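You operate a simulated robot arm through the tools that you are given. There is no shell and no other tool. Be economical: measure what you need, move in short steps, check, and stop when the job is done.

Carry out the task below with a simulated two-armed robot. There is one attempt and no reset: what you move stays moved.

## Task
Swap the empty flask in the dispenser for the blue one, then tape the shut carton with a fresh strip.
Fine: empty flask on the table; one strip, pressed down across the seam. Set down upright: what you pick out.

It is judged by the outcome, as a careful person would: the job done as asked, and still so three seconds after it is handed in. It fails if anything else is knocked over, pushed out of place, dropped, spilled or broken.

## Robot
Two 7-joint arms with two-finger parallel grippers on one trunk, on a base that drives. Base frame: it is fixed to the floor where the robot stands at the start and does not move with it; the origin is under the middle of the robot, x ahead of it, y to its left, z up; the surface under the hand at the start is at about z = 0.82. Readings come in m, rad, newtons and seconds.
The left shoulder is at the start at [0.03, 0.119, 1.01], the right one opposite. With the tool pointing down near the work surface each hand reaches from about 0.28 to 0.68 m from the robot's upright axis, wherever it stands, measured 20 degrees to its own side. Places, roughly: dispenser lever [0.5, 0.3, 0.9]; seam of the small carton [-0.1, -0.6, 0.9]; top of the wooden table [0.7, 0.4, 0.8]; well of the dispenser [0.7, 0.2, 0.9]. Payload 3.43 kg a hand.
The tool frame of a hand sits at the grasp point between the pads (the TCP): z along the fingers, y along the line on which they close. The tips reach 0.03 m beyond it. Largest opening 0.094 m; finger width 0.028, thickness 0.01; the body of the gripper, 0.05 by 0.096 m, starts 0.055 m behind the TCP.
Orientation is told as [roll, pitch, yaw] about the base's x, y, z axes, in that order, counted from this pose: with the fingers straight down and closing along the base's y, the tool's x points along the base's -x, its y along +y and its z along -z.

## Interface
- The arms move only by the tool arm_command. It takes "left_motion", "right_motion" or both (then of equal length, played together; a hand with none holds still); each is a list of rows, each a list of 3 entries, a list of its own where there are three numbers: the shift along the tool's x, y, z in units of 150 mm (1.0 is 150 mm), then the turn, a rotation vector about the tool's x, y, z in units of 120 degrees (1.0 is 120 degrees), then the gripper command, from -1 (shut) to 1 (fully open), values between in proportion. In form: [[[tx, ty, tz], [ax, ay, az], jaw], ...]. A call has 1 to 20 rows; each row is the pose to reach, as a shift and turn from the pose commanded when the call began, along the tool's axes at that moment. A call with a number of a shift or a turn outside -1 to 1 is refused whole. Rows are played at 5 a second. More than 0.05 m and 0.15 rad between two rows, or a gripper value outside its range, and nothing of the call is played. Where a pose cannot be reached the arm comes as near as it can. A force on the tool above 40 N (or 10 N above the force at the start of the call, whichever is more), or a blocked arm, ends the call early, and 0.2 s more pass. Each finger travels about 0.072 m/s and halts on what it meets, pressing with about 42 N; the grip force reading is that of the motor and also rises with nothing between the fingers. The clock runs only during rows and for 0.2 s after the last one: add rows that repeat a pose to give the fingers time. The reply holds the time, the measured pose of the TCP, the force on the tool along the base axes, the opening and the grip force, in the units named above and with some noise, with the torque about the TCP (base axes, N m) and any sound that the robot's microphone picked up.
- Cameras (640 x 400 px; columns grow to the right, rows downward): "scene" is now at [0.0393, 0.0022, 1.7048]; the picture's right is [-0.18, -0.98, 0.00], its down [-0.89, 0.17, -0.41] and it looks along [0.41, -0.08, -0.91] (base axes); focal length 258 px, centre (320, 200). "left" rides on the left gripper at [0.076, -0.014, -0.102] in its tool frame; the picture's right is [0.18, 0.98, 0.00], its down [-0.75, 0.14, -0.64] and it looks along [-0.63, 0.12, 0.77] (tool axes); focal length 243 px, centre (320, 200). "right" rides on the right gripper at [0.076, 0.014, -0.102] in its tool frame; the picture's right is [-0.18, 0.98, 0.00], its down [-0.75, -0.14, -0.64] and it looks along [-0.63, -0.12, 0.77] (tool axes); focal length 243 px, centre (320, 200). There is no depth. A picture from a camera that has moved, and an enlarged one, comes with that camera's place and axes in the base frame and with its lens. The place of the scene camera against the robot may be out by one fixed shift of up to 0.025 m in any direction.
- capture(camera): a new picture of that camera. No time passes.
- move_column(by): slides the trunk up (or, below 0, down) by that many m; the arms and the scene camera ride with it, the base frame stays. It gives what a move gives, with no picture.
- roll_base(legs): drives the robot by 1 to 6 legs, each [ahead, turn to the left] in m and rad, along the robot's own axes; the way and the turn of a leg run together, so that a leg with both is an arc; at most 1.5 m and 3.142 rad a leg. The arms and the cameras ride along, it lands a little off, and it stops where it bumps. It gives what a move gives.
- aim_head(pan, tilt): turns the head with the scene camera to pan (to the left, within 2.496 rad either way) and tilt (down, from -0.506 to 1.204), counted from straight ahead of the robot. It gives what a move gives.
- inspect(camera, box): a new picture of the part [left, top, right, bottom] of that camera's present view, enlarged. No time passes.
- sign_off(): hands the job in; it is judged then, once.

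Go step by step. Nothing tells you exact positions but the pictures and the camera data: compare them with the known pose of the tool, close in by small moves and look again before you grip or let go. The budget is 120 turns and 108 pictures, counting those below and the enlarged ones. Unless the task says otherwise, let go and move clear before handing in, and close with one line.

The tools are called after "Request:" by a JSON object that holds its "fn" and its "kwargs". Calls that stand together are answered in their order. arm_command: Moves the arms, as the interface text tells. Its arguments: {"type":"object","properties":{"left_motion":{"type":"array"},"right_motion":{"type":"array"}},"required":[]} The other tools are called the same way: move_column (by) slides the trunk up or down; roll_base (legs) drives the base; aim_head (pan, tilt) turns the head that bears the scene camera; capture (camera) takes a picture; inspect (camera, box) takes an enlarged picture of a part of a camera's view; sign_off () hands the job in.

At the start:

```text
time_s: 0.0
left_tool_pos: [0.4035, 0.2239, 1.2375]
left_tool_rot: [0.001, 0.0, 0.001]
left_force: [0.5, -0.3, 0.5]
left_moment: [0.0, 0.02, 0.01]
left_opening: 0.0943
left_gripper_force: 0.2
right_tool_pos: [0.3837, -0.192, 1.1611]
right_tool_rot: [0.0, 0.0, -0.001]
right_force: [1.3, -0.2, -0.1]
right_moment: [0.0, 0.01, 0.03]
right_opening: 0.094
right_gripper_force: 0.1
trunk travel left (down, up): [-0.275, 0.135]
robot x, y, heading: [-0.0005, -0.0038, -0.005]
head pan, tilt: [-0.185, 1.145]
```

scene: 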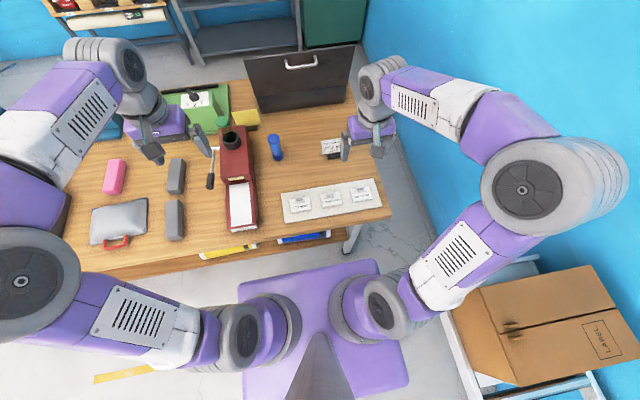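
right: 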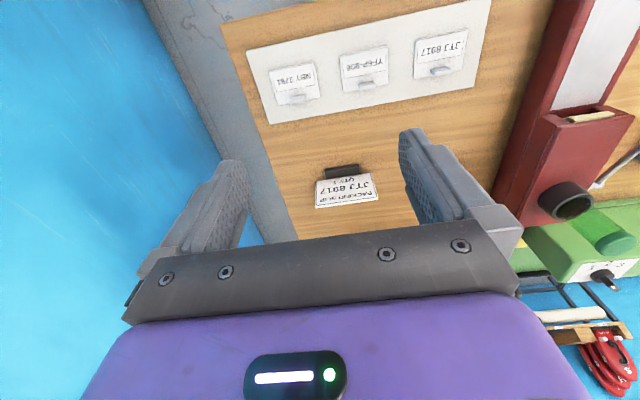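
left: 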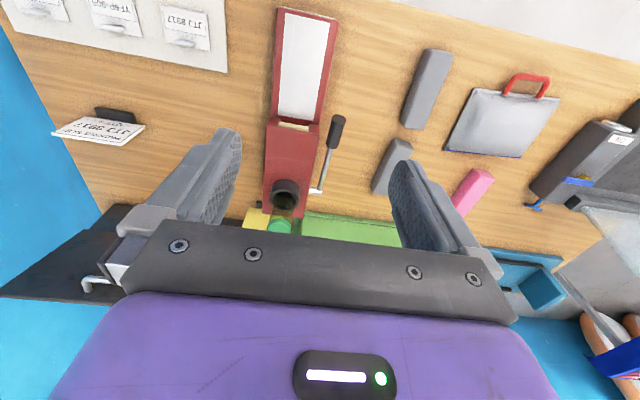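

The red dispenser stands ahead with a lever at its left side, a blue flask stands to its right, and the carton is on my right. I'll enlarge the dispenser area first.

Request:
{"fn": "inspect", "kwargs": {"camera": "scene", "box": [160, 80, 400, 240]}}

Request:
{"fn": "inspect", "kwargs": {"camera": "left", "box": [200, 0, 440, 240]}}

Request:
{"fn": "inspect", "kwargs": {"camera": "right", "box": [400, 0, 640, 400]}}

Request:
{"fn": "inspect", "kwargs": {"camera": "scene", "box": [420, 230, 640, 400]}}

```text
2.50 times, centred on (280, 160) of scene
camera zoom: at [0.0393, 0.0022, 1.7048], right [-0.18, -0.98, 0.0], down [-0.89, 0.17, -0.41], along [0.41, -0.08, -0.91], focal length 645 px, centre (420, 300)
```

zoom: 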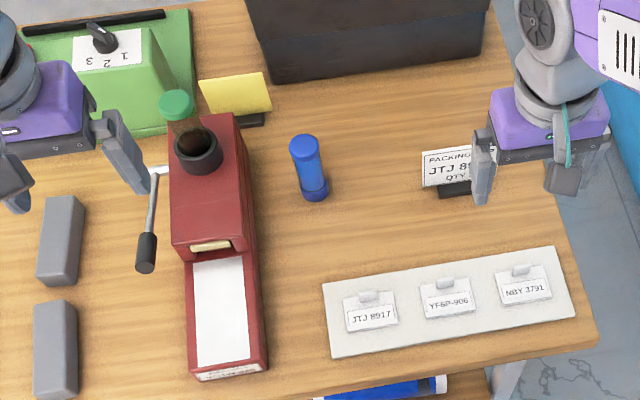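

```text
1.67 times, centred on (320, 120) of left
camera zoom: at [0.3262, 0.2096, 1.339], right [-0.18, 0.98, 0.0], down [0.75, 0.14, 0.64], along [0.63, 0.12, -0.77], focal length 404 px, centre (320, 333)
```

zoom: 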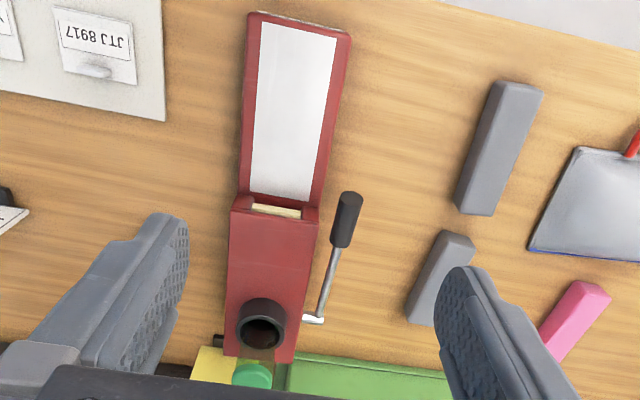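

```text
1.00 times, centred on (520, 200) of right (not enlarged: the box is as wide or as high as the picture)
camera zoom: at [0.3093, -0.1771, 1.2634], right [0.18, 0.98, 0.0], down [0.75, -0.14, 0.64], along [0.63, -0.12, -0.77], focal length 243 px, centre (120, 200)
```

zoom: 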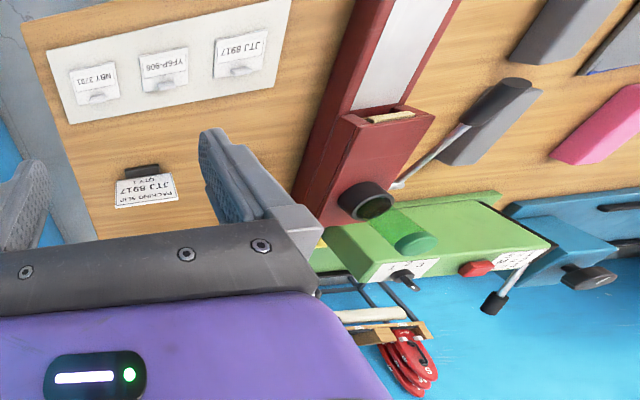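

```text
2.35 times, centred on (530, 315) of scene
camera zoom: at [0.0393, 0.0022, 1.7048], right [-0.18, -0.98, 0.0], down [-0.89, 0.17, -0.41], along [0.41, -0.08, -0.91], focal length 607 px, centre (-174, -71)
```

zoom: 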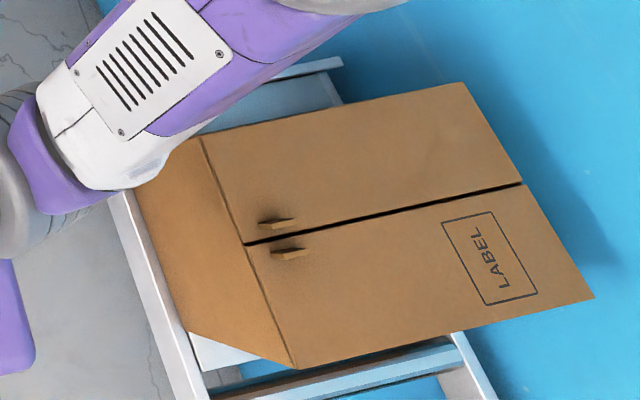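

The clear flask (green cap) stands upright in the black collar at about (0.64, 0.197), with its cap top near z 1.04. The blue flask stands on the table near (0.65, 0.05). I'll bring the left hand closer for a better measurement.

Request:
{"fn": "arm_command", "kwargs": {"left_motion": [[[-0.25, -0.04, 0.07], [0, 0, 0], 1], [[-0.5, -0.09, 0.13], [0, 0, 0], 1], [[-0.75, -0.13, 0.2], [0, 0, 0], 1], [[-0.95, -0.18, 0.27], [0, 0, 0], 1], [[-0.95, -0.18, 0.27], [0, 0, 0], 1]]}}

Request:
{"fn": "capture", "kwargs": {"camera": "left"}}

Request:
{"fn": "capture", "kwargs": {"camera": "scene"}}

```text
time_s: 1.2
left_tool_pos: [0.5461, 0.1971, 1.1973]
left_tool_rot: [0.001, 0.0, -0.001]
left_force: [-1.2, -0.9, -0.4]
left_moment: [-0.03, 0.0, -0.02]
left_opening: 0.0939
left_gripper_force: 0.1
right_tool_pos: [0.3827, -0.1919, 1.1621]
right_tool_rot: [0.0, 0.0, 0.001]
right_force: [-0.5, -1.0, 0.0]
right_moment: [0.0, -0.01, 0.0]
right_opening: 0.0939
right_gripper_force: 0.0
trunk travel left (down, up): [-0.275, 0.135]
robot x, y, heading: [-0.0025, 0.0, -0.002]
head pan, tilt: [-0.185, 1.145]
```

```text
100 pictures are left
camera left: at [0.4689, 0.1825, 1.2988], right [-0.18, 0.98, 0.0], down [0.75, 0.14, 0.64], along [0.63, 0.12, -0.77], focal length 243 px, centre (320, 200)
```

left: 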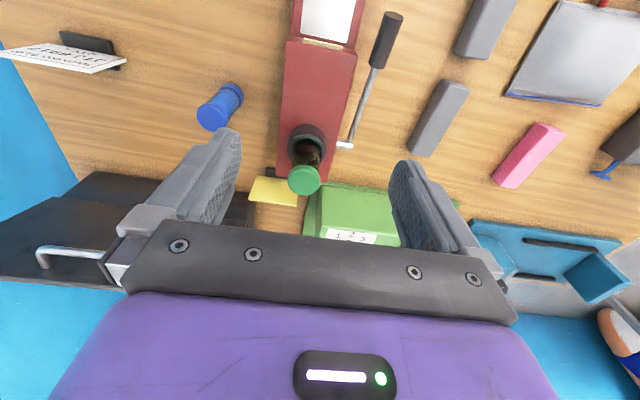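

```text
99 pictures are left
camera scene: at [0.0382, 0.0025, 1.7049], right [-0.18, -0.98, 0.0], down [-0.89, 0.17, -0.41], along [0.41, -0.08, -0.91], focal length 258 px, centre (320, 200)
```

scene: 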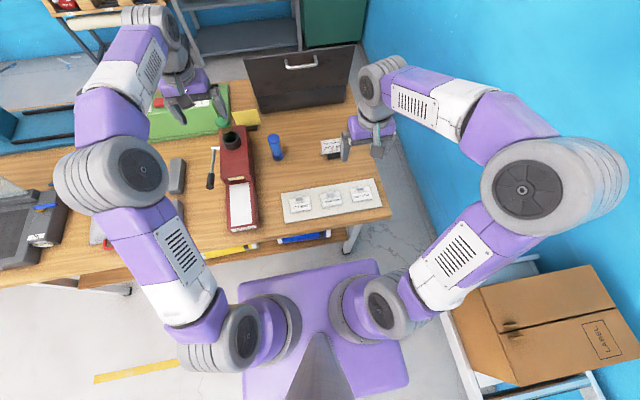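

Request:
{"fn": "inspect", "kwargs": {"camera": "left", "box": [180, 60, 420, 240]}}

```text
2.22 times, centred on (300, 150) of left
camera zoom: at [0.4689, 0.1825, 1.2988], right [-0.18, 0.98, 0.0], down [0.75, 0.14, 0.64], along [0.63, 0.12, -0.77], focal length 539 px, centre (364, 311)
```

zoom: 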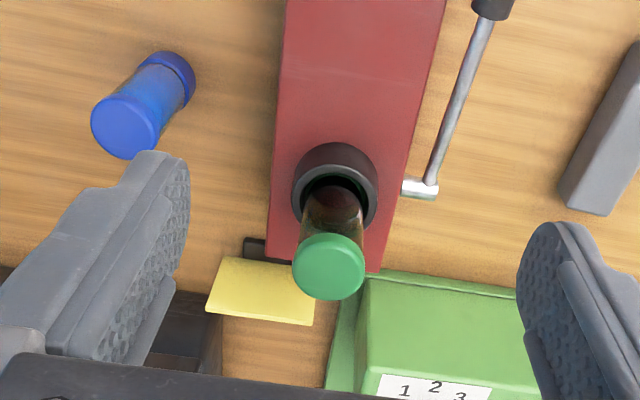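

The cap top is near z 1.02 and the flask is at about (0.66, 0.197). The blue flask is at about (0.636, 0.048) with its top near 0.93. I'll move closer above the empty flask and recheck.

Request:
{"fn": "arm_command", "kwargs": {"left_motion": [[[-0.2, 0, 0.17], [0, 0, 0], 1], [[-0.4, 0, 0.34], [0, 0, 0], 1], [[-0.63, 0, 0.51], [0, 0, 0], 1], [[-0.63, 0, 0.51], [0, 0, 0], 1]]}}

Request:
{"fn": "capture", "kwargs": {"camera": "left"}}

```text
time_s: 2.2
left_tool_pos: [0.6282, 0.1966, 1.1184]
left_tool_rot: [-0.002, -0.001, -0.001]
left_force: [-1.2, 0.8, -0.1]
left_moment: [-0.02, -0.04, 0.03]
left_opening: 0.0938
left_gripper_force: 0.0
left hand out of reach, approached as far as the arm can: row 3, 4
right_tool_pos: [0.3826, -0.1924, 1.1621]
right_tool_rot: [0.0, -0.003, -0.001]
right_force: [-0.1, 0.1, 0.4]
right_moment: [0.01, 0.0, 0.0]
right_opening: 0.0938
right_gripper_force: 0.1
trunk travel left (down, up): [-0.275, 0.135]
robot x, y, heading: [0.0011, 0.0024, 0.001]
head pan, tilt: [-0.185, 1.145]
```

```text
97 pictures are left
camera left: at [0.5516, 0.1815, 1.2191], right [-0.18, 0.98, 0.0], down [0.75, 0.14, 0.64], along [0.63, 0.12, -0.77], focal length 243 px, centre (320, 200)
```

left: 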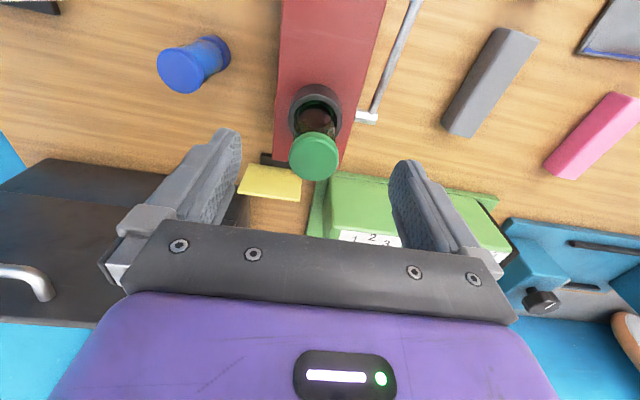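

The arm is at the edge of its reach at this height. Raising the trunk brings the shoulder level with the wrist and should extend the reach.

Request:
{"fn": "move_column", "kwargs": {"by": 0.13}}

```text
time_s: 3.8
left_tool_pos: [0.6302, 0.1953, 1.2455]
left_tool_rot: [-0.002, 0.002, 0.001]
left_force: [-1.2, 0.1, 0.0]
left_moment: [-0.01, 0.0, -0.03]
left_opening: 0.0941
left_gripper_force: 0.1
right_tool_pos: [0.3837, -0.1914, 1.2904]
right_tool_rot: [0.001, 0.0, 0.001]
right_force: [-0.3, -0.7, 0.8]
right_moment: [0.0, 0.02, 0.02]
right_opening: 0.094
right_gripper_force: 0.2
trunk travel left (down, up): [-0.405, 0.005]
robot x, y, heading: [-0.003, -0.0001, -0.008]
head pan, tilt: [-0.185, 1.145]
```

Now down to about z 1.09 over x 0.65, followed by another look.

Request:
{"fn": "arm_command", "kwargs": {"left_motion": [[[-0.03, 0, 0.3], [0, 0, 0], 1], [[-0.06, 0, 0.6], [0, 0, 0], 1], [[-0.1, 0, 0.85], [0, 0, 0], 1], [[-0.13, 0, 1.0], [0, 0, 0], 1], [[-0.13, 0, 1.0], [0, 0, 0], 1]]}}

Request:
{"fn": "capture", "kwargs": {"camera": "left"}}

```text
time_s: 5.0
left_tool_pos: [0.6493, 0.195, 1.0959]
left_tool_rot: [0.001, -0.001, -0.001]
left_force: [-0.3, 0.5, 0.6]
left_moment: [-0.02, -0.01, 0.02]
left_opening: 0.0939
left_gripper_force: 0.0
right_tool_pos: [0.3834, -0.1929, 1.2905]
right_tool_rot: [0.001, -0.001, 0.0]
right_force: [-0.6, 0.9, 0.2]
right_moment: [0.0, 0.0, -0.01]
right_opening: 0.0941
right_gripper_force: 0.0
trunk travel left (down, up): [-0.405, 0.005]
robot x, y, heading: [0.0012, -0.0013, 0.003]
head pan, tilt: [-0.185, 1.145]
```

```text
96 pictures are left
camera left: at [0.5727, 0.1807, 1.1976], right [-0.18, 0.98, 0.0], down [0.75, 0.14, 0.64], along [0.63, 0.12, -0.77], focal length 243 px, centre (320, 200)
```

left: 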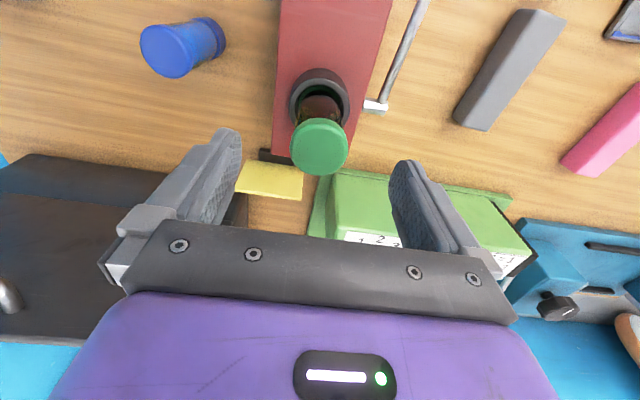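

The cap is centred at about (0.655, 0.195), top near 1.035. I'll descend so the pads straddle the cap and neck, staying above the collar, then check before gripping.

Request:
{"fn": "arm_command", "kwargs": {"left_motion": [[[-0.02, 0.0, 0.25], [0, 0, 0], 1], [[-0.04, 0.0, 0.45], [0, 0, 0], 1], [[-0.04, 0.0, 0.64], [0, 0, 0], 1], [[-0.04, 0.0, 0.64], [0, 0, 0], 1]]}}

Request:
{"fn": "capture", "kwargs": {"camera": "left"}}

Request:
{"fn": "inspect", "kwargs": {"camera": "scene", "box": [140, 60, 300, 220]}}

```text
time_s: 6.0
left_tool_pos: [0.6467, 0.1967, 1.0027]
left_tool_rot: [0.0, 0.0, 0.001]
left_force: [-0.2, -0.6, -0.2]
left_moment: [0.0, 0.02, -0.02]
left_opening: 0.0941
left_gripper_force: 0.1
left hand out of reach, approached as far as the arm can: row 2, 3, 4
right_tool_pos: [0.3839, -0.1922, 1.2904]
right_tool_rot: [-0.001, 0.001, 0.0]
right_force: [0.2, 0.2, -0.4]
right_moment: [0.03, 0.02, 0.03]
right_opening: 0.0941
right_gripper_force: 0.0
trunk travel left (down, up): [-0.405, 0.005]
robot x, y, heading: [0.001, 0.0017, -0.003]
head pan, tilt: [-0.185, 1.145]
```

```text
95 pictures are left
camera left: at [0.5705, 0.1814, 1.1042], right [-0.18, 0.98, 0.0], down [0.75, 0.14, 0.64], along [0.63, 0.12, -0.77], focal length 243 px, centre (320, 200)
```

left: 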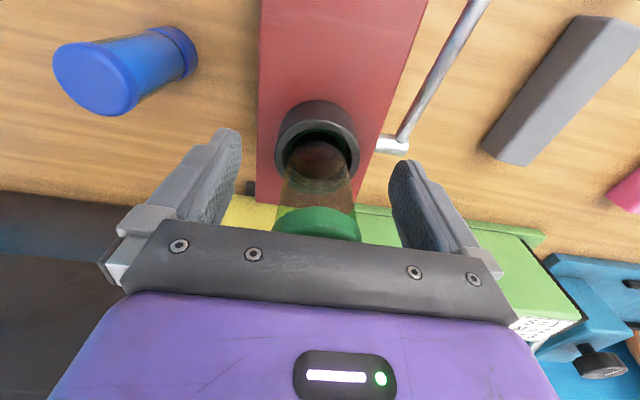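

```text
2.50 times, centred on (220, 140) of scene
camera zoom: at [0.0391, 0.0021, 1.8348], right [-0.18, -0.98, 0.0], down [-0.89, 0.17, -0.41], along [0.41, -0.08, -0.91], focal length 645 px, centre (570, 350)
```

zoom: 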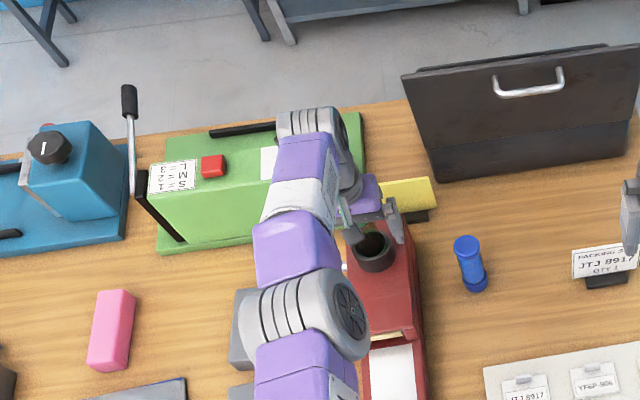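

The flask is 8 mm or so beyond the arm's limit, so I'd rather drive forward a little. First I'll raise the hand clear and look down to see whether the base has room under the table.

Request:
{"fn": "arm_command", "kwargs": {"left_motion": [[[0.05, 0, -0.3], [0, 0, 0], 1], [[0.1, 0, -0.6], [0, 0, 0], 1], [[0.2, 0, -0.9], [0, 0, 0], 1], [[0.2, 0, -0.9], [0, 0, 0], 1]]}}

Request:
{"fn": "aim_head", "kwargs": {"pan": 0, "tilt": 1.2}}

Request:
{"fn": "capture", "kwargs": {"camera": "scene"}}

```text
time_s: 7.0
left_tool_pos: [0.6171, 0.1956, 1.1364]
left_tool_rot: [0.0, 0.002, -0.001]
left_force: [0.6, 0.6, -1.2]
left_moment: [0.03, 0.03, 0.01]
left_opening: 0.0941
left_gripper_force: 0.1
right_tool_pos: [0.3841, -0.1918, 1.2907]
right_tool_rot: [0.001, 0.0, 0.0]
right_force: [-0.2, 0.1, 0.2]
right_moment: [-0.04, 0.01, 0.03]
right_opening: 0.0938
right_gripper_force: 0.1
trunk travel left (down, up): [-0.405, 0.005]
robot x, y, heading: [0.0008, 0.0004, -0.001]
head pan, tilt: [-0.185, 1.145]
```

```text
time_s: 7.7
left_tool_pos: [0.616, 0.1958, 1.1369]
left_tool_rot: [0.001, 0.0, 0.0]
left_force: [-0.2, 0.0, 0.3]
left_moment: [0.02, -0.01, 0.01]
left_opening: 0.0942
left_gripper_force: 0.0
right_tool_pos: [0.384, -0.1929, 1.2905]
right_tool_rot: [0.0, 0.001, -0.001]
right_force: [0.6, -0.4, -1.5]
right_moment: [0.02, 0.01, 0.0]
right_opening: 0.0939
right_gripper_force: 0.1
trunk travel left (down, up): [-0.405, 0.005]
robot x, y, heading: [0.0032, -0.0002, -0.002]
head pan, tilt: [0.0, 1.201]
```

```text
93 pictures are left
camera scene: at [0.0361, 0.0132, 1.8316], right [0.0, -1.0, 0.0], down [-0.93, 0.0, -0.36], along [0.36, 0.0, -0.93], focal length 258 px, centre (320, 200)
```

scene: 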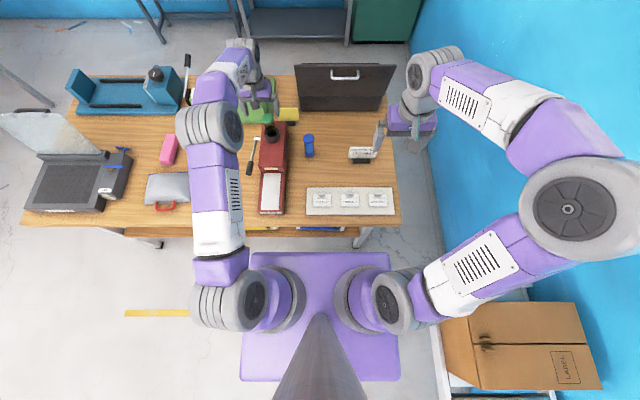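

There's floor visible between the base front (x about 0.3) and the table legs (x about 0.4), so a 5 cm advance is safe.

Request:
{"fn": "roll_base", "kwargs": {"legs": [[0.05, 0.0]]}}

Request:
{"fn": "capture", "kwargs": {"camera": "left"}}

```text
time_s: 8.6
left_tool_pos: [0.6651, 0.1958, 1.1376]
left_tool_rot: [0.0, 0.0, -0.001]
left_force: [-0.8, -0.5, 0.2]
left_moment: [-0.03, -0.03, 0.0]
left_opening: 0.0939
left_gripper_force: 0.1
right_tool_pos: [0.4335, -0.1938, 1.2906]
right_tool_rot: [0.001, -0.001, -0.001]
right_force: [-1.3, 0.0, -0.1]
right_moment: [0.0, -0.01, 0.04]
right_opening: 0.0942
right_gripper_force: 0.1
trunk travel left (down, up): [-0.405, 0.005]
robot x, y, heading: [0.0511, -0.0036, 0.007]
head pan, tilt: [0.0, 1.201]
```

```text
92 pictures are left
camera left: at [0.5886, 0.1807, 1.2394], right [-0.18, 0.98, 0.0], down [0.75, 0.14, 0.64], along [0.63, 0.12, -0.77], focal length 243 px, centre (320, 200)
```

left: 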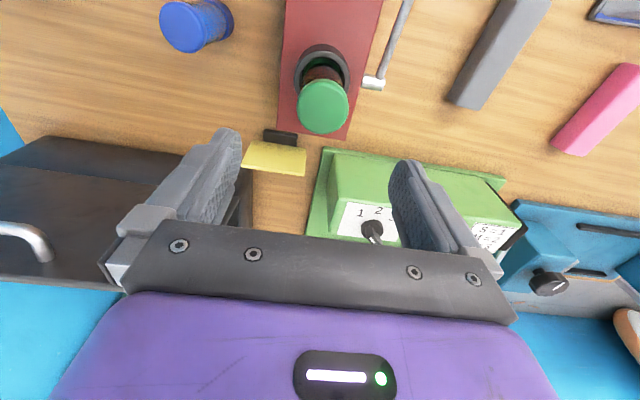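

The cap is confirmed at (0.657, 0.196) with its top at 1.035. Now descending, gripping, and checking before the lift.

Request:
{"fn": "arm_command", "kwargs": {"left_motion": [[[0.054, 0.0, 0.3], [0, 0, 0], 1], [[0.054, 0.0, 0.6], [0, 0, 0], 1], [[0.054, 0.0, 0.92], [0, 0, 0], 1], [[0.054, 0.0, 0.92], [0, 0, 0], 1], [[0.054, 0.0, 0.92], [0, 0, 0], 0], [[0.054, 0.0, 0.92], [0, 0, 0], -1], [[0.054, 0.0, 0.92], [0, 0, 0], -1], [[0.054, 0.0, 0.92], [0, 0, 0], -1], [[0.054, 0.0, 0.92], [0, 0, 0], -1]]}}

Request:
{"fn": "capture", "kwargs": {"camera": "left"}}

```text
time_s: 10.6
left_tool_pos: [0.6578, 0.1942, 0.9996]
left_tool_rot: [0.0, 0.0, -0.003]
left_force: [-0.2, 0.7, 0.0]
left_moment: [0.0, -0.01, -0.03]
left_opening: 0.0432
left_gripper_force: 41.7
right_tool_pos: [0.434, -0.1921, 1.2909]
right_tool_rot: [0.0, 0.0, -0.001]
right_force: [0.4, -0.7, -0.4]
right_moment: [0.04, 0.01, -0.01]
right_opening: 0.094
right_gripper_force: 0.1
trunk travel left (down, up): [-0.405, 0.005]
robot x, y, heading: [0.0503, -0.0018, -0.006]
head pan, tilt: [0.0, 1.201]
```

```text
91 pictures are left
camera left: at [0.5812, 0.18, 1.1021], right [-0.18, 0.98, 0.0], down [0.75, 0.14, 0.64], along [0.63, 0.12, -0.77], focal length 243 px, centre (320, 200)
```

left: 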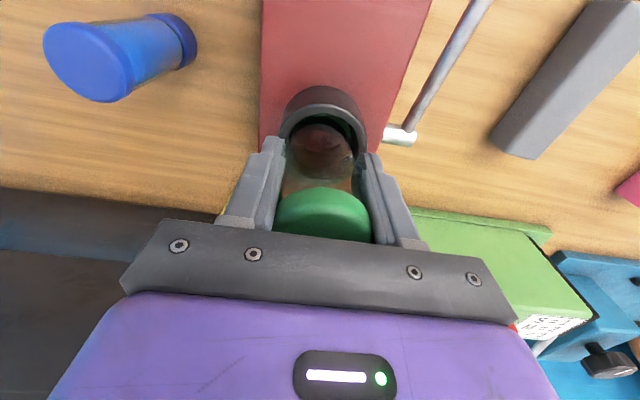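

Gripped at 43 mm. I'll lift straight up and look.

Request:
{"fn": "arm_command", "kwargs": {"left_motion": [[[0, 0, -0.15], [0, 0, 0], -1], [[0, 0, -0.3], [0, 0, 0], -1], [[0, 0, -0.5], [0, 0, 0], -1], [[0, 0, -0.7], [0, 0, 0], -1], [[0, 0, -0.8], [0, 0, 0], -1], [[0, 0, -0.8], [0, 0, 0], -1]]}}

Request:
{"fn": "capture", "kwargs": {"camera": "left"}}

Request:
{"fn": "inspect", "kwargs": {"camera": "scene", "box": [200, 40, 420, 240]}}

```text
time_s: 12.0
left_tool_pos: [0.6603, 0.1972, 1.1185]
left_tool_rot: [0.0, 0.0, 0.0]
left_force: [0.2, 0.0, -0.9]
left_moment: [0.02, 0.0, -0.02]
left_opening: 0.0431
left_gripper_force: 42.0
right_tool_pos: [0.4334, -0.1922, 1.2908]
right_tool_rot: [0.0, 0.001, -0.001]
right_force: [0.9, 0.2, 0.4]
right_moment: [-0.01, 0.02, 0.03]
right_opening: 0.0937
right_gripper_force: 0.0
trunk travel left (down, up): [-0.405, 0.005]
robot x, y, heading: [0.0465, -0.0017, 0.0]
head pan, tilt: [0.0, 1.201]
```

```text
90 pictures are left
camera left: at [0.5821, 0.1822, 1.221], right [-0.18, 0.98, 0.0], down [0.75, 0.14, 0.64], along [0.63, 0.12, -0.77], focal length 243 px, centre (320, 200)
```

left: 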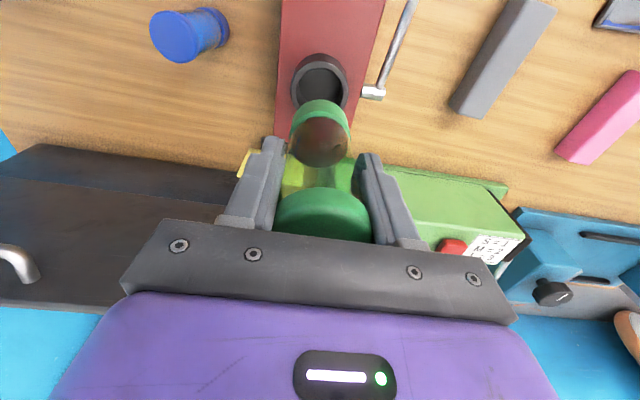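

```text
2.00 times, centred on (310, 140) of scene
camera zoom: at [0.0857, 0.0133, 1.8316], right [0.0, -1.0, 0.0], down [-0.93, 0.0, -0.36], along [0.36, 0.0, -0.93], focal length 516 px, centre (340, 320)
```

zoom: 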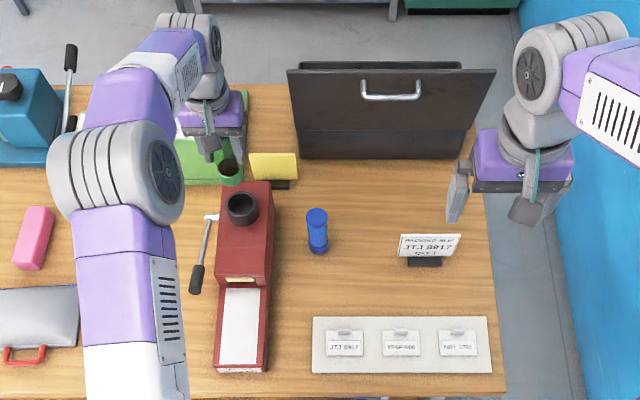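

The empty flask is out and the well is clear. I'll set it on the open table at about (0.555, -0.01), between the blue flask and the label board.

Request:
{"fn": "arm_command", "kwargs": {"left_motion": [[[0.08, -0.25, -0.1], [0, 0, 0], -1], [[0.16, -0.5, -0.1], [0, 0, 0], -1], [[0.24, -0.75, -0.1], [0, 0, 0], -1], [[0.33, -1.0, -0.1], [0, 0, 0], -1], [[0.33, -1.0, -0.1], [0, 0, 0], -1]]}}

Request:
{"fn": "arm_command", "kwargs": {"left_motion": [[[0.18, -0.19, 0], [0, 0, 0], -1], [[0.36, -0.38, 0], [0, 0, 0], -1], [[0.36, -0.38, 0.25], [0, 0, 0], -1], [[0.36, -0.38, 0.5], [0, 0, 0], -1], [[0.36, -0.38, 0.75], [0, 0, 0], -1], [[0.36, -0.38, 1.0], [0, 0, 0], -1], [[0.36, -0.38, 1.0], [0, 0, 0], -1]]}}

Request:
{"fn": "capture", "kwargs": {"camera": "left"}}

Request:
{"fn": "capture", "kwargs": {"camera": "scene"}}

```text
time_s: 13.2
left_tool_pos: [0.6089, 0.0474, 1.1333]
left_tool_rot: [0.001, 0.0, 0.0]
left_force: [-0.1, 0.0, -0.4]
left_moment: [-0.05, 0.01, -0.02]
left_opening: 0.0435
left_gripper_force: 42.6
right_tool_pos: [0.4347, -0.1913, 1.2916]
right_tool_rot: [-0.001, -0.002, -0.002]
right_force: [0.0, 0.0, 0.0]
right_moment: [-0.05, -0.03, 0.0]
right_opening: 0.0938
right_gripper_force: 0.1
trunk travel left (down, up): [-0.405, 0.005]
robot x, y, heading: [0.0484, 0.0003, 0.001]
head pan, tilt: [0.0, 1.201]
```

```text
time_s: 14.8
left_tool_pos: [0.5553, -0.0116, 0.9824]
left_tool_rot: [0.0, -0.001, -0.002]
left_force: [0.2, 0.1, -1.7]
left_moment: [-0.01, 0.03, 0.01]
left_opening: 0.0433
left_gripper_force: 42.3
right_tool_pos: [0.4335, -0.1917, 1.2931]
right_tool_rot: [0.0, 0.0, -0.002]
right_force: [0.1, -0.3, -0.2]
right_moment: [-0.02, -0.03, -0.01]
right_opening: 0.0939
right_gripper_force: 0.1
trunk travel left (down, up): [-0.405, 0.005]
robot x, y, heading: [0.0488, 0.0015, -0.003]
head pan, tilt: [0.0, 1.201]
```

```text
88 pictures are left
camera left: at [0.4774, -0.0261, 1.0846], right [-0.18, 0.98, 0.0], down [0.75, 0.14, 0.64], along [0.63, 0.12, -0.77], focal length 243 px, centre (320, 200)
```

left: 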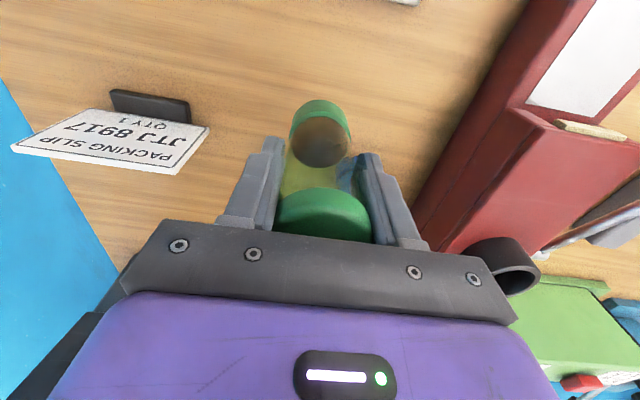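

```text
87 pictures are left
camera scene: at [0.0847, 0.0133, 1.8316], right [0.0, -1.0, 0.0], down [-0.93, 0.0, -0.36], along [0.36, 0.0, -0.93], focal length 258 px, centre (320, 200)
```

scene: 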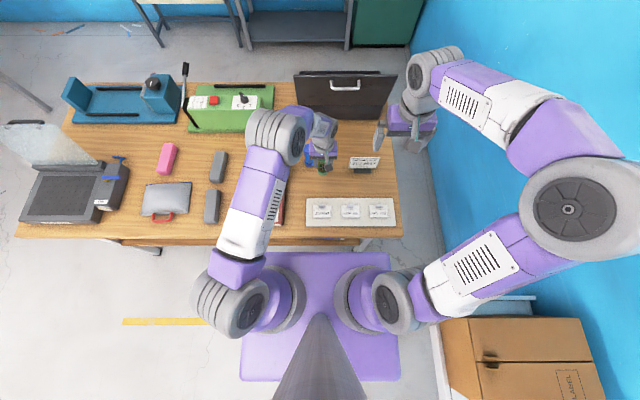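

The spot is clear. I'll descend gently toward the table while watching the force.

Request:
{"fn": "arm_command", "kwargs": {"left_motion": [[[0, 0, 0.15], [0, 0, 0], -1], [[0, 0, 0.3], [0, 0, 0], -1], [[0, 0, 0.42], [0, 0, 0], -1], [[0, 0, 0.46], [0, 0, 0], -1], [[0, 0, 0.46], [0, 0, 0], -1]]}}

Request:
{"fn": "capture", "kwargs": {"camera": "left"}}

```text
time_s: 16.0
left_tool_pos: [0.5563, -0.0112, 0.9146]
left_tool_rot: [0.0, 0.0, -0.002]
left_force: [0.4, -0.4, -1.7]
left_moment: [0.01, 0.01, -0.01]
left_opening: 0.0433
left_gripper_force: 42.0
right_tool_pos: [0.4336, -0.1933, 1.2918]
right_tool_rot: [0.0, 0.0, -0.003]
right_force: [-0.4, 0.2, -0.2]
right_moment: [0.04, 0.01, -0.04]
right_opening: 0.094
right_gripper_force: 0.1
trunk travel left (down, up): [-0.405, 0.005]
robot x, y, heading: [0.0494, 0.0002, 0.004]
head pan, tilt: [0.0, 1.201]
```

```text
86 pictures are left
camera left: at [0.4786, -0.0258, 1.016], right [-0.18, 0.98, 0.0], down [0.75, 0.14, 0.64], along [0.63, 0.12, -0.77], focal length 243 px, centre (320, 200)
```

left: 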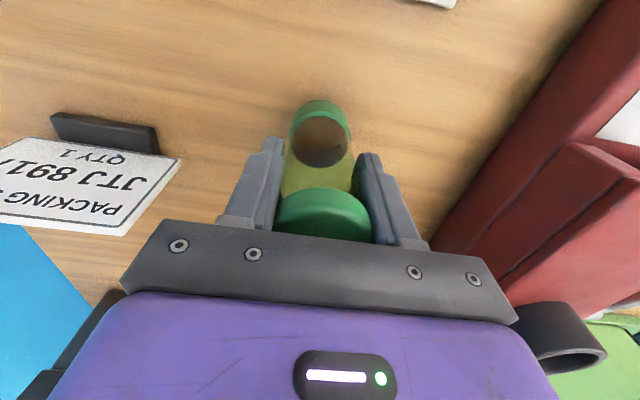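

Request:
{"fn": "arm_command", "kwargs": {"left_motion": [[[0, 0, 0.03], [0, 0, 0], -1], [[0, 0, 0.06], [0, 0, 0], -1], [[0, 0, 0.09], [0, 0, 0], -1], [[0, 0, 0.09], [0, 0, 0], -1]]}}

```text
time_s: 17.0
left_tool_pos: [0.5554, -0.0122, 0.9012]
left_tool_rot: [0.0, 0.001, -0.002]
left_force: [0.2, 0.0, -1.4]
left_moment: [-0.02, -0.01, -0.02]
left_opening: 0.0433
left_gripper_force: 42.5
right_tool_pos: [0.4327, -0.1926, 1.291]
right_tool_rot: [0.0, -0.001, -0.003]
right_force: [-0.6, -0.2, -0.3]
right_moment: [0.02, 0.0, 0.01]
right_opening: 0.0938
right_gripper_force: 0.1
trunk travel left (down, up): [-0.405, 0.005]
robot x, y, heading: [0.0479, 0.0051, -0.002]
head pan, tilt: [0.0, 1.201]
```

Request:
{"fn": "arm_command", "kwargs": {"left_motion": [[[0, 0, 0.02], [0, 0, 0], -1], [[0, 0, 0.04], [0, 0, 0], -1], [[0, 0, 0.06], [0, 0, 0], -1], [[0, 0, 0.06], [0, 0, 0], -1]]}}

Request:
{"fn": "capture", "kwargs": {"camera": "left"}}

```text
time_s: 18.0
left_tool_pos: [0.5548, -0.0122, 0.896]
left_tool_rot: [-0.003, -0.011, 0.0]
left_force: [2.1, 2.2, 39.1]
left_moment: [0.52, -0.14, -0.01]
left_opening: 0.0433
left_gripper_force: 42.0
right_tool_pos: [0.4307, -0.1916, 1.2927]
right_tool_rot: [-0.001, -0.003, -0.001]
right_force: [0.0, 0.0, 0.7]
right_moment: [0.01, 0.03, 0.02]
right_opening: 0.0941
right_gripper_force: 0.1
trunk travel left (down, up): [-0.405, 0.005]
robot x, y, heading: [0.0484, 0.0024, -0.001]
head pan, tilt: [0.0, 1.201]
```

```text
85 pictures are left
camera left: at [0.4781, -0.026, 0.9976], right [-0.18, 0.98, 0.0], down [0.75, 0.14, 0.65], along [0.64, 0.12, -0.76], focal length 243 px, centre (320, 200)
```

left: 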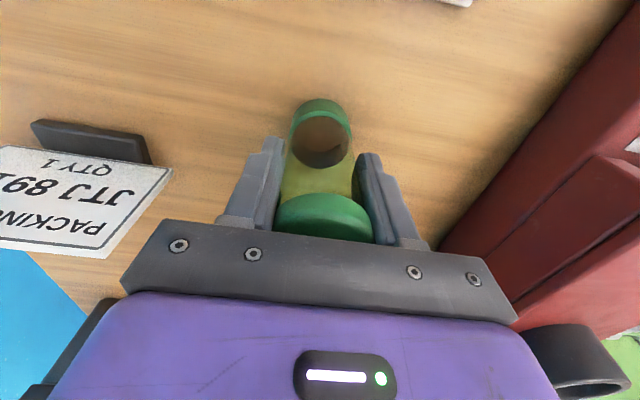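

Contact with the table at TCP 0.896. I'll relieve the push, open, and rise straight up.

Request:
{"fn": "arm_command", "kwargs": {"left_motion": [[[0, 0, -0.03], [0, 0, 0], -1], [[0, 0, -0.03], [0, 0, 0], -1], [[0, 0, -0.03], [0, 0, 0], 0], [[0, 0, -0.03], [0, 0, 0], 1], [[0, 0, -0.03], [0, 0, 0], 1], [[0, 0, -0.03], [0, 0, 0], 1]]}}

Request:
{"fn": "arm_command", "kwargs": {"left_motion": [[[0, 0, -0.15], [0, 0, 0], 1], [[0, 0, -0.4], [0, 0, 0], 1], [[0, 0, -0.7], [0, 0, 0], 1], [[0, 0, -1.0], [0, 0, 0], 1], [[-0.25, 0.15, -1.0], [0, 0, 0], 1], [[-0.4, 0.35, -1.0], [0, 0, 0], 1], [[-0.4, 0.38, -1.0], [0, 0, 0], 1]]}}

Request:
{"fn": "capture", "kwargs": {"camera": "left"}}

Request:
{"fn": "capture", "kwargs": {"camera": "scene"}}

```text
time_s: 19.4
left_tool_pos: [0.5546, -0.0117, 0.8972]
left_tool_rot: [0.0, 0.0, 0.0]
left_force: [-0.2, -0.3, -1.5]
left_moment: [0.04, -0.01, -0.01]
left_opening: 0.0938
left_gripper_force: 0.0
right_tool_pos: [0.4322, -0.1922, 1.2913]
right_tool_rot: [0.0, 0.001, 0.0]
right_force: [-0.1, -0.5, -0.5]
right_moment: [0.01, -0.02, 0.0]
right_opening: 0.094
right_gripper_force: 0.0
trunk travel left (down, up): [-0.405, 0.005]
robot x, y, heading: [0.0485, 0.0025, 0.0]
head pan, tilt: [0.0, 1.201]
```

```text
time_s: 21.0
left_tool_pos: [0.613, 0.0462, 1.0477]
left_tool_rot: [0.0, 0.001, -0.003]
left_force: [0.2, 0.2, -0.8]
left_moment: [-0.02, 0.02, 0.02]
left_opening: 0.0942
left_gripper_force: 0.0
right_tool_pos: [0.4333, -0.1942, 1.2915]
right_tool_rot: [0.0, 0.0, -0.002]
right_force: [-0.3, 0.3, 0.1]
right_moment: [0.0, -0.02, -0.03]
right_opening: 0.0941
right_gripper_force: 0.0
trunk travel left (down, up): [-0.405, 0.005]
robot x, y, heading: [0.0512, 0.0006, -0.0]
head pan, tilt: [0.0, 1.201]
```

```text
84 pictures are left
camera left: at [0.5369, 0.0308, 1.1497], right [-0.18, 0.98, 0.0], down [0.75, 0.14, 0.64], along [0.63, 0.12, -0.77], focal length 243 px, centre (320, 200)
```

left: 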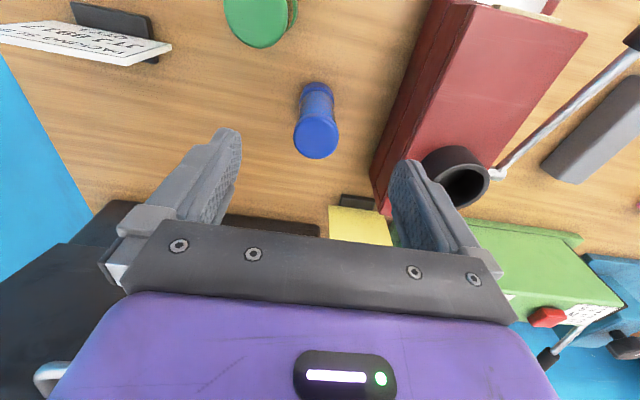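

```text
83 pictures are left
camera scene: at [0.085, 0.0126, 1.8316], right [0.0, -1.0, 0.0], down [-0.93, 0.0, -0.36], along [0.36, 0.0, -0.93], focal length 258 px, centre (320, 200)
```

scene: 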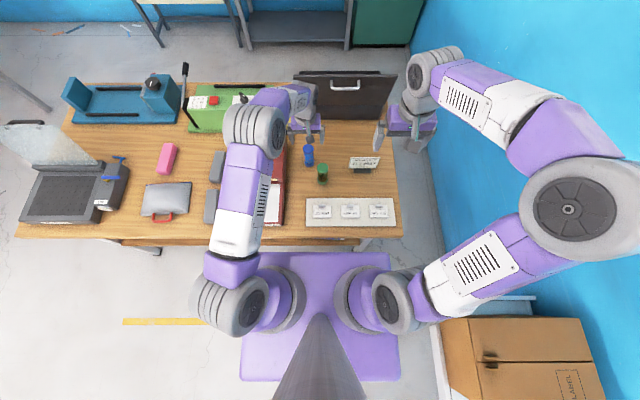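

The empty flask stands upright. The blue flask is at (0.639, 0.0465); I'll descend with the same TCP height, 0.897, and grip it.

Request:
{"fn": "arm_command", "kwargs": {"left_motion": [[[-0.173, 0.0, 0.1], [0, 0, 0], 1], [[-0.173, 0.0, 0.35], [0, 0, 0], 1], [[-0.173, 0.0, 0.6], [0, 0, 0], 1], [[-0.173, 0.0, 0.85], [0, 0, 0], 1], [[-0.173, 0.0, 1.0], [0, 0, 0], 1], [[-0.173, 0.0, 1.0], [0, 0, 0], 1]]}}

Request:
{"fn": "capture", "kwargs": {"camera": "left"}}

```text
time_s: 22.4
left_tool_pos: [0.6401, 0.0476, 0.8975]
left_tool_rot: [0.001, 0.001, -0.003]
left_force: [-0.2, -0.1, -0.1]
left_moment: [0.04, -0.02, -0.01]
left_opening: 0.094
left_gripper_force: 0.1
right_tool_pos: [0.4332, -0.1921, 1.2909]
right_tool_rot: [0.001, 0.0, -0.002]
right_force: [0.0, -0.3, 1.1]
right_moment: [0.0, 0.0, 0.02]
right_opening: 0.0942
right_gripper_force: 0.2
trunk travel left (down, up): [-0.405, 0.005]
robot x, y, heading: [0.0496, 0.0066, -0.003]
head pan, tilt: [0.0, 1.201]
```

```text
82 pictures are left
camera left: at [0.5622, 0.0322, 0.9991], right [-0.18, 0.98, 0.0], down [0.75, 0.14, 0.64], along [0.63, 0.12, -0.77], focal length 243 px, centre (320, 200)
```

left: 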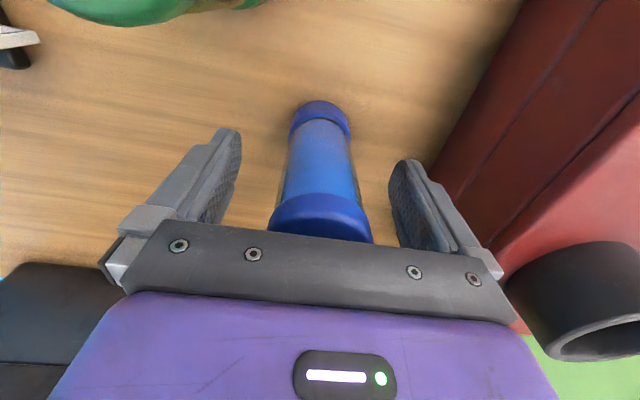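

Well centred. Grip and lift.

Request:
{"fn": "arm_command", "kwargs": {"left_motion": [[[0, 0, 0], [0, 0, 0], 0], [[0, 0, 0], [0, 0, 0], -1], [[0, 0, 0], [0, 0, 0], -1], [[0, 0, 0], [0, 0, 0], -1], [[0, 0, 0], [0, 0, 0], -1]]}}

Request:
{"fn": "arm_command", "kwargs": {"left_motion": [[[0, 0, -0.2], [0, 0, 0], -1], [[0, 0, -0.45], [0, 0, 0], -1], [[0, 0, -0.7], [0, 0, 0], -1], [[0, 0, -0.9], [0, 0, 0], -1], [[0, 0, -1.0], [0, 0, 0], -1], [[0, 0, -1.0], [0, 0, 0], -1]]}}

Request:
{"fn": "capture", "kwargs": {"camera": "left"}}

```text
time_s: 23.6
left_tool_pos: [0.6382, 0.0453, 0.8985]
left_tool_rot: [0.0, 0.001, -0.001]
left_force: [0.4, -0.5, 0.8]
left_moment: [-0.04, 0.0, 0.01]
left_opening: 0.0434
left_gripper_force: 42.2
right_tool_pos: [0.4334, -0.1917, 1.2916]
right_tool_rot: [0.001, -0.002, -0.001]
right_force: [-0.1, 0.0, 0.0]
right_moment: [0.01, 0.01, 0.02]
right_opening: 0.0937
right_gripper_force: 0.2
trunk travel left (down, up): [-0.405, 0.005]
robot x, y, heading: [0.0512, 0.001, -0.001]
head pan, tilt: [0.0, 1.201]
```

```text
time_s: 25.0
left_tool_pos: [0.6416, 0.0444, 1.0477]
left_tool_rot: [0.0, -0.001, -0.002]
left_force: [0.6, 0.0, -1.3]
left_moment: [-0.01, -0.01, -0.02]
left_opening: 0.0437
left_gripper_force: 42.1
right_tool_pos: [0.4333, -0.1932, 1.2907]
right_tool_rot: [0.001, 0.001, -0.002]
right_force: [-0.2, -0.3, 0.3]
right_moment: [0.03, -0.02, 0.0]
right_opening: 0.0939
right_gripper_force: 0.0
trunk travel left (down, up): [-0.405, 0.005]
robot x, y, heading: [0.0493, -0.0007, -0.003]
head pan, tilt: [0.0, 1.201]
```

```text
81 pictures are left
camera left: at [0.5637, 0.0308, 1.1488], right [-0.18, 0.98, 0.0], down [0.75, 0.14, 0.64], along [0.63, 0.12, -0.77], focal length 243 px, centre (320, 200)
```

left: 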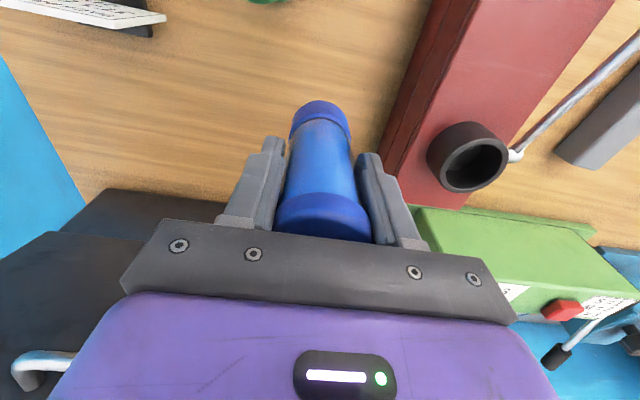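

Held identically to the empty one. Up a bit, then across to above the collar at (0.659, 0.196).

Request:
{"fn": "arm_command", "kwargs": {"left_motion": [[[0, 0, -0.25], [0, 0, 0], -1], [[0, 0.1, -0.45], [0, 0, 0], -1], [[-0.04, 0.35, -0.45], [0, 0, 0], -1], [[-0.08, 0.6, -0.45], [0, 0, 0], -1], [[-0.127, 0.85, -0.45], [0, 0, 0], -1], [[-0.127, 1.0, -0.45], [0, 0, 0], -1], [[-0.127, 1.0, -0.45], [0, 0, 0], -1], [[-0.127, 1.0, -0.45], [0, 0, 0], -1]]}}

Request:
{"fn": "capture", "kwargs": {"camera": "left"}}

```text
time_s: 26.8
left_tool_pos: [0.6601, 0.1951, 1.1148]
left_tool_rot: [-0.001, -0.001, -0.003]
left_force: [-0.9, 0.1, -0.9]
left_moment: [0.02, 0.0, -0.03]
left_opening: 0.0437
left_gripper_force: 42.1
right_tool_pos: [0.4337, -0.1931, 1.2906]
right_tool_rot: [0.0, 0.0, -0.002]
right_force: [-0.1, 0.6, 0.4]
right_moment: [-0.02, -0.01, 0.02]
right_opening: 0.0941
right_gripper_force: 0.0
trunk travel left (down, up): [-0.405, 0.005]
robot x, y, heading: [0.0477, -0.0006, -0.002]
head pan, tilt: [0.0, 1.201]
```

```text
80 pictures are left
camera left: at [0.5825, 0.1807, 1.2167], right [-0.18, 0.98, 0.0], down [0.75, 0.14, 0.64], along [0.63, 0.12, -0.77], focal length 243 px, centre (320, 200)
```

left: 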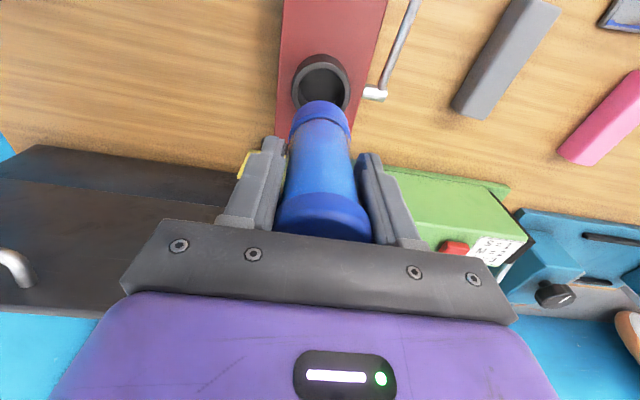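

The view matches the one when the empty flask came straight out, so alignment is good. Descending, slowly at the end.

Request:
{"fn": "arm_command", "kwargs": {"left_motion": [[[0, 0, 0.2], [0, 0, 0], -1], [[0, 0, 0.35], [0, 0, 0], -1], [[0, 0, 0.45], [0, 0, 0], -1], [[0, 0, 0.52], [0, 0, 0], -1], [[0, 0, 0.59], [0, 0, 0], -1], [[0, 0, 0.59], [0, 0, 0], -1]]}}

Request:
{"fn": "capture", "kwargs": {"camera": "left"}}

```text
time_s: 28.2
left_tool_pos: [0.6598, 0.1959, 1.0259]
left_tool_rot: [0.001, 0.001, -0.002]
left_force: [-0.1, -0.2, -2.1]
left_moment: [0.0, -0.01, 0.04]
left_opening: 0.0433
left_gripper_force: 41.9
right_tool_pos: [0.4327, -0.1935, 1.2902]
right_tool_rot: [0.0, 0.0, -0.001]
right_force: [-0.1, 0.0, -0.6]
right_moment: [0.03, 0.05, 0.03]
right_opening: 0.0941
right_gripper_force: 0.1
trunk travel left (down, up): [-0.405, 0.005]
robot x, y, heading: [0.047, -0.0006, -0.0]
head pan, tilt: [0.0, 1.201]
```

```text
79 pictures are left
camera left: at [0.5832, 0.1808, 1.128], right [-0.18, 0.98, 0.0], down [0.75, 0.14, 0.64], along [0.63, 0.12, -0.77], focal length 243 px, centre (320, 200)
```

left: 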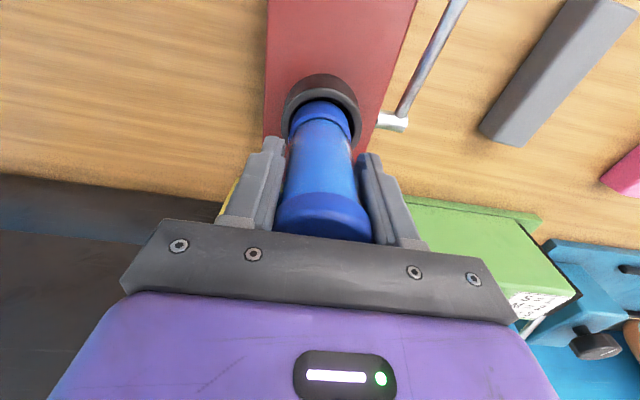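

The base is entering the collar cleanly. Continuing down in small steps to the seat at about 0.999.

Request:
{"fn": "arm_command", "kwargs": {"left_motion": [[[0, 0, 0.05], [0, 0, 0], -1], [[0, 0, 0.1], [0, 0, 0], -1], [[0, 0, 0.14], [0, 0, 0], -1], [[0, 0, 0.17], [0, 0, 0], -1], [[0, 0, 0.175], [0, 0, 0], -1], [[0, 0, 0.175], [0, 0, 0], -1]]}}

Request:
{"fn": "capture", "kwargs": {"camera": "left"}}

```text
time_s: 29.6
left_tool_pos: [0.6604, 0.1953, 1.0001]
left_tool_rot: [0.0, 0.0, -0.001]
left_force: [-0.4, -0.4, -1.2]
left_moment: [-0.02, 0.0, 0.0]
left_opening: 0.0433
left_gripper_force: 42.4
right_tool_pos: [0.4316, -0.1929, 1.2918]
right_tool_rot: [0.001, 0.0, -0.001]
right_force: [0.3, 0.5, -0.6]
right_moment: [0.02, 0.03, -0.03]
right_opening: 0.0941
right_gripper_force: 0.1
trunk travel left (down, up): [-0.405, 0.005]
robot x, y, heading: [0.0511, 0.001, -0.006]
head pan, tilt: [0.0, 1.201]
```

```text
78 pictures are left
camera left: at [0.5833, 0.1808, 1.1017], right [-0.18, 0.98, 0.0], down [0.75, 0.14, 0.64], along [0.63, 0.12, -0.77], focal length 243 px, centre (320, 200)
```

left: 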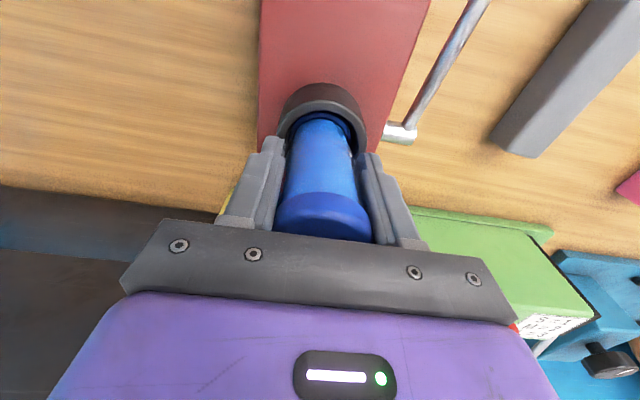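

Request:
{"fn": "arm_command", "kwargs": {"left_motion": [[[0, 0, 0.01], [0, 0, 0], -1], [[0, 0, 0.02], [0, 0, 0], -1], [[0, 0, 0.02], [0, 0, 0], -1]]}}

```text
time_s: 30.4
left_tool_pos: [0.6594, 0.1941, 0.9986]
left_tool_rot: [-0.001, -0.002, -0.002]
left_force: [-0.2, -1.0, 7.2]
left_moment: [-0.01, 0.2, -0.01]
left_opening: 0.0434
left_gripper_force: 41.3
right_tool_pos: [0.4309, -0.1926, 1.2909]
right_tool_rot: [0.001, 0.0, -0.002]
right_force: [-0.2, 0.8, -0.5]
right_moment: [-0.02, -0.03, 0.0]
right_opening: 0.0938
right_gripper_force: 0.1
trunk travel left (down, up): [-0.405, 0.005]
robot x, y, heading: [0.05, 0.0007, -0.002]
head pan, tilt: [0.0, 1.201]
```

Seated, with 7 N of contact. Release and rise.

Request:
{"fn": "arm_command", "kwargs": {"left_motion": [[[0, 0, 0], [0, 0, 0], 0], [[0, 0, 0], [0, 0, 0], 1], [[0, 0, 0], [0, 0, 0], 1], [[0, 0, 0], [0, 0, 0], 1], [[0, 0, -0.25], [0, 0, 0], 1], [[0, 0, -0.5], [0, 0, 0], 1], [[0, 0, -0.75], [0, 0, 0], 1], [[0, 0, -1.0], [0, 0, 0], 1], [[0.25, 0.1, -1.0], [0, 0, 0], 1], [[0.5, 0.2, -1.0], [0, 0, 0], 1], [[0.75, 0.3, -1.0], [0, 0, 0], 1], [[0.9, 0.4, -1.0], [0, 0, 0], 1], [[0.9, 0.4, -1.0], [0, 0, 0], 1]]}}

Request:
{"fn": "capture", "kwargs": {"camera": "left"}}

Request:
{"fn": "inspect", "kwargs": {"camera": "scene", "box": [200, 60, 420, 250]}}

```text
time_s: 33.2
left_tool_pos: [0.5246, 0.2575, 1.1475]
left_tool_rot: [0.0, 0.001, -0.002]
left_force: [0.7, -0.3, 0.7]
left_moment: [0.03, 0.05, -0.01]
left_opening: 0.0937
left_gripper_force: 0.0
right_tool_pos: [0.4332, -0.1928, 1.2913]
right_tool_rot: [0.001, 0.0, 0.0]
right_force: [0.1, 0.1, -0.7]
right_moment: [0.04, 0.0, -0.01]
right_opening: 0.094
right_gripper_force: 0.1
trunk travel left (down, up): [-0.405, 0.005]
robot x, y, heading: [0.0495, -0.0004, -0.005]
head pan, tilt: [0.0, 1.201]
```

```text
77 pictures are left
camera left: at [0.4474, 0.2431, 1.2494], right [-0.18, 0.98, 0.0], down [0.75, 0.14, 0.64], along [0.63, 0.12, -0.77], focal length 243 px, centre (320, 200)
```

left: 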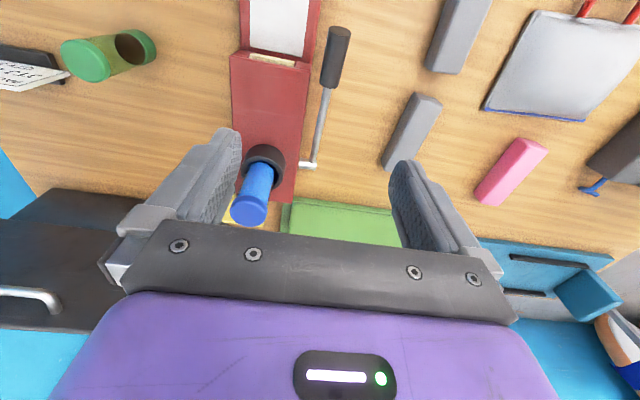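

```text
2.11 times, centred on (310, 155) of scene
camera zoom: at [0.0862, 0.0127, 1.8316], right [0.0, -1.0, 0.0], down [-0.93, 0.0, -0.36], along [0.36, 0.0, -0.93], focal length 543 px, centre (341, 295)
```

zoom: 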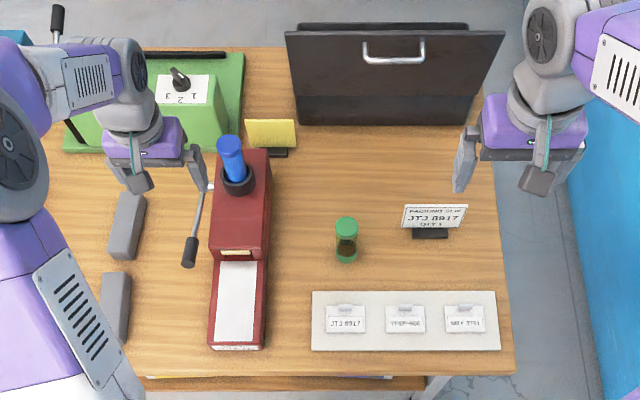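

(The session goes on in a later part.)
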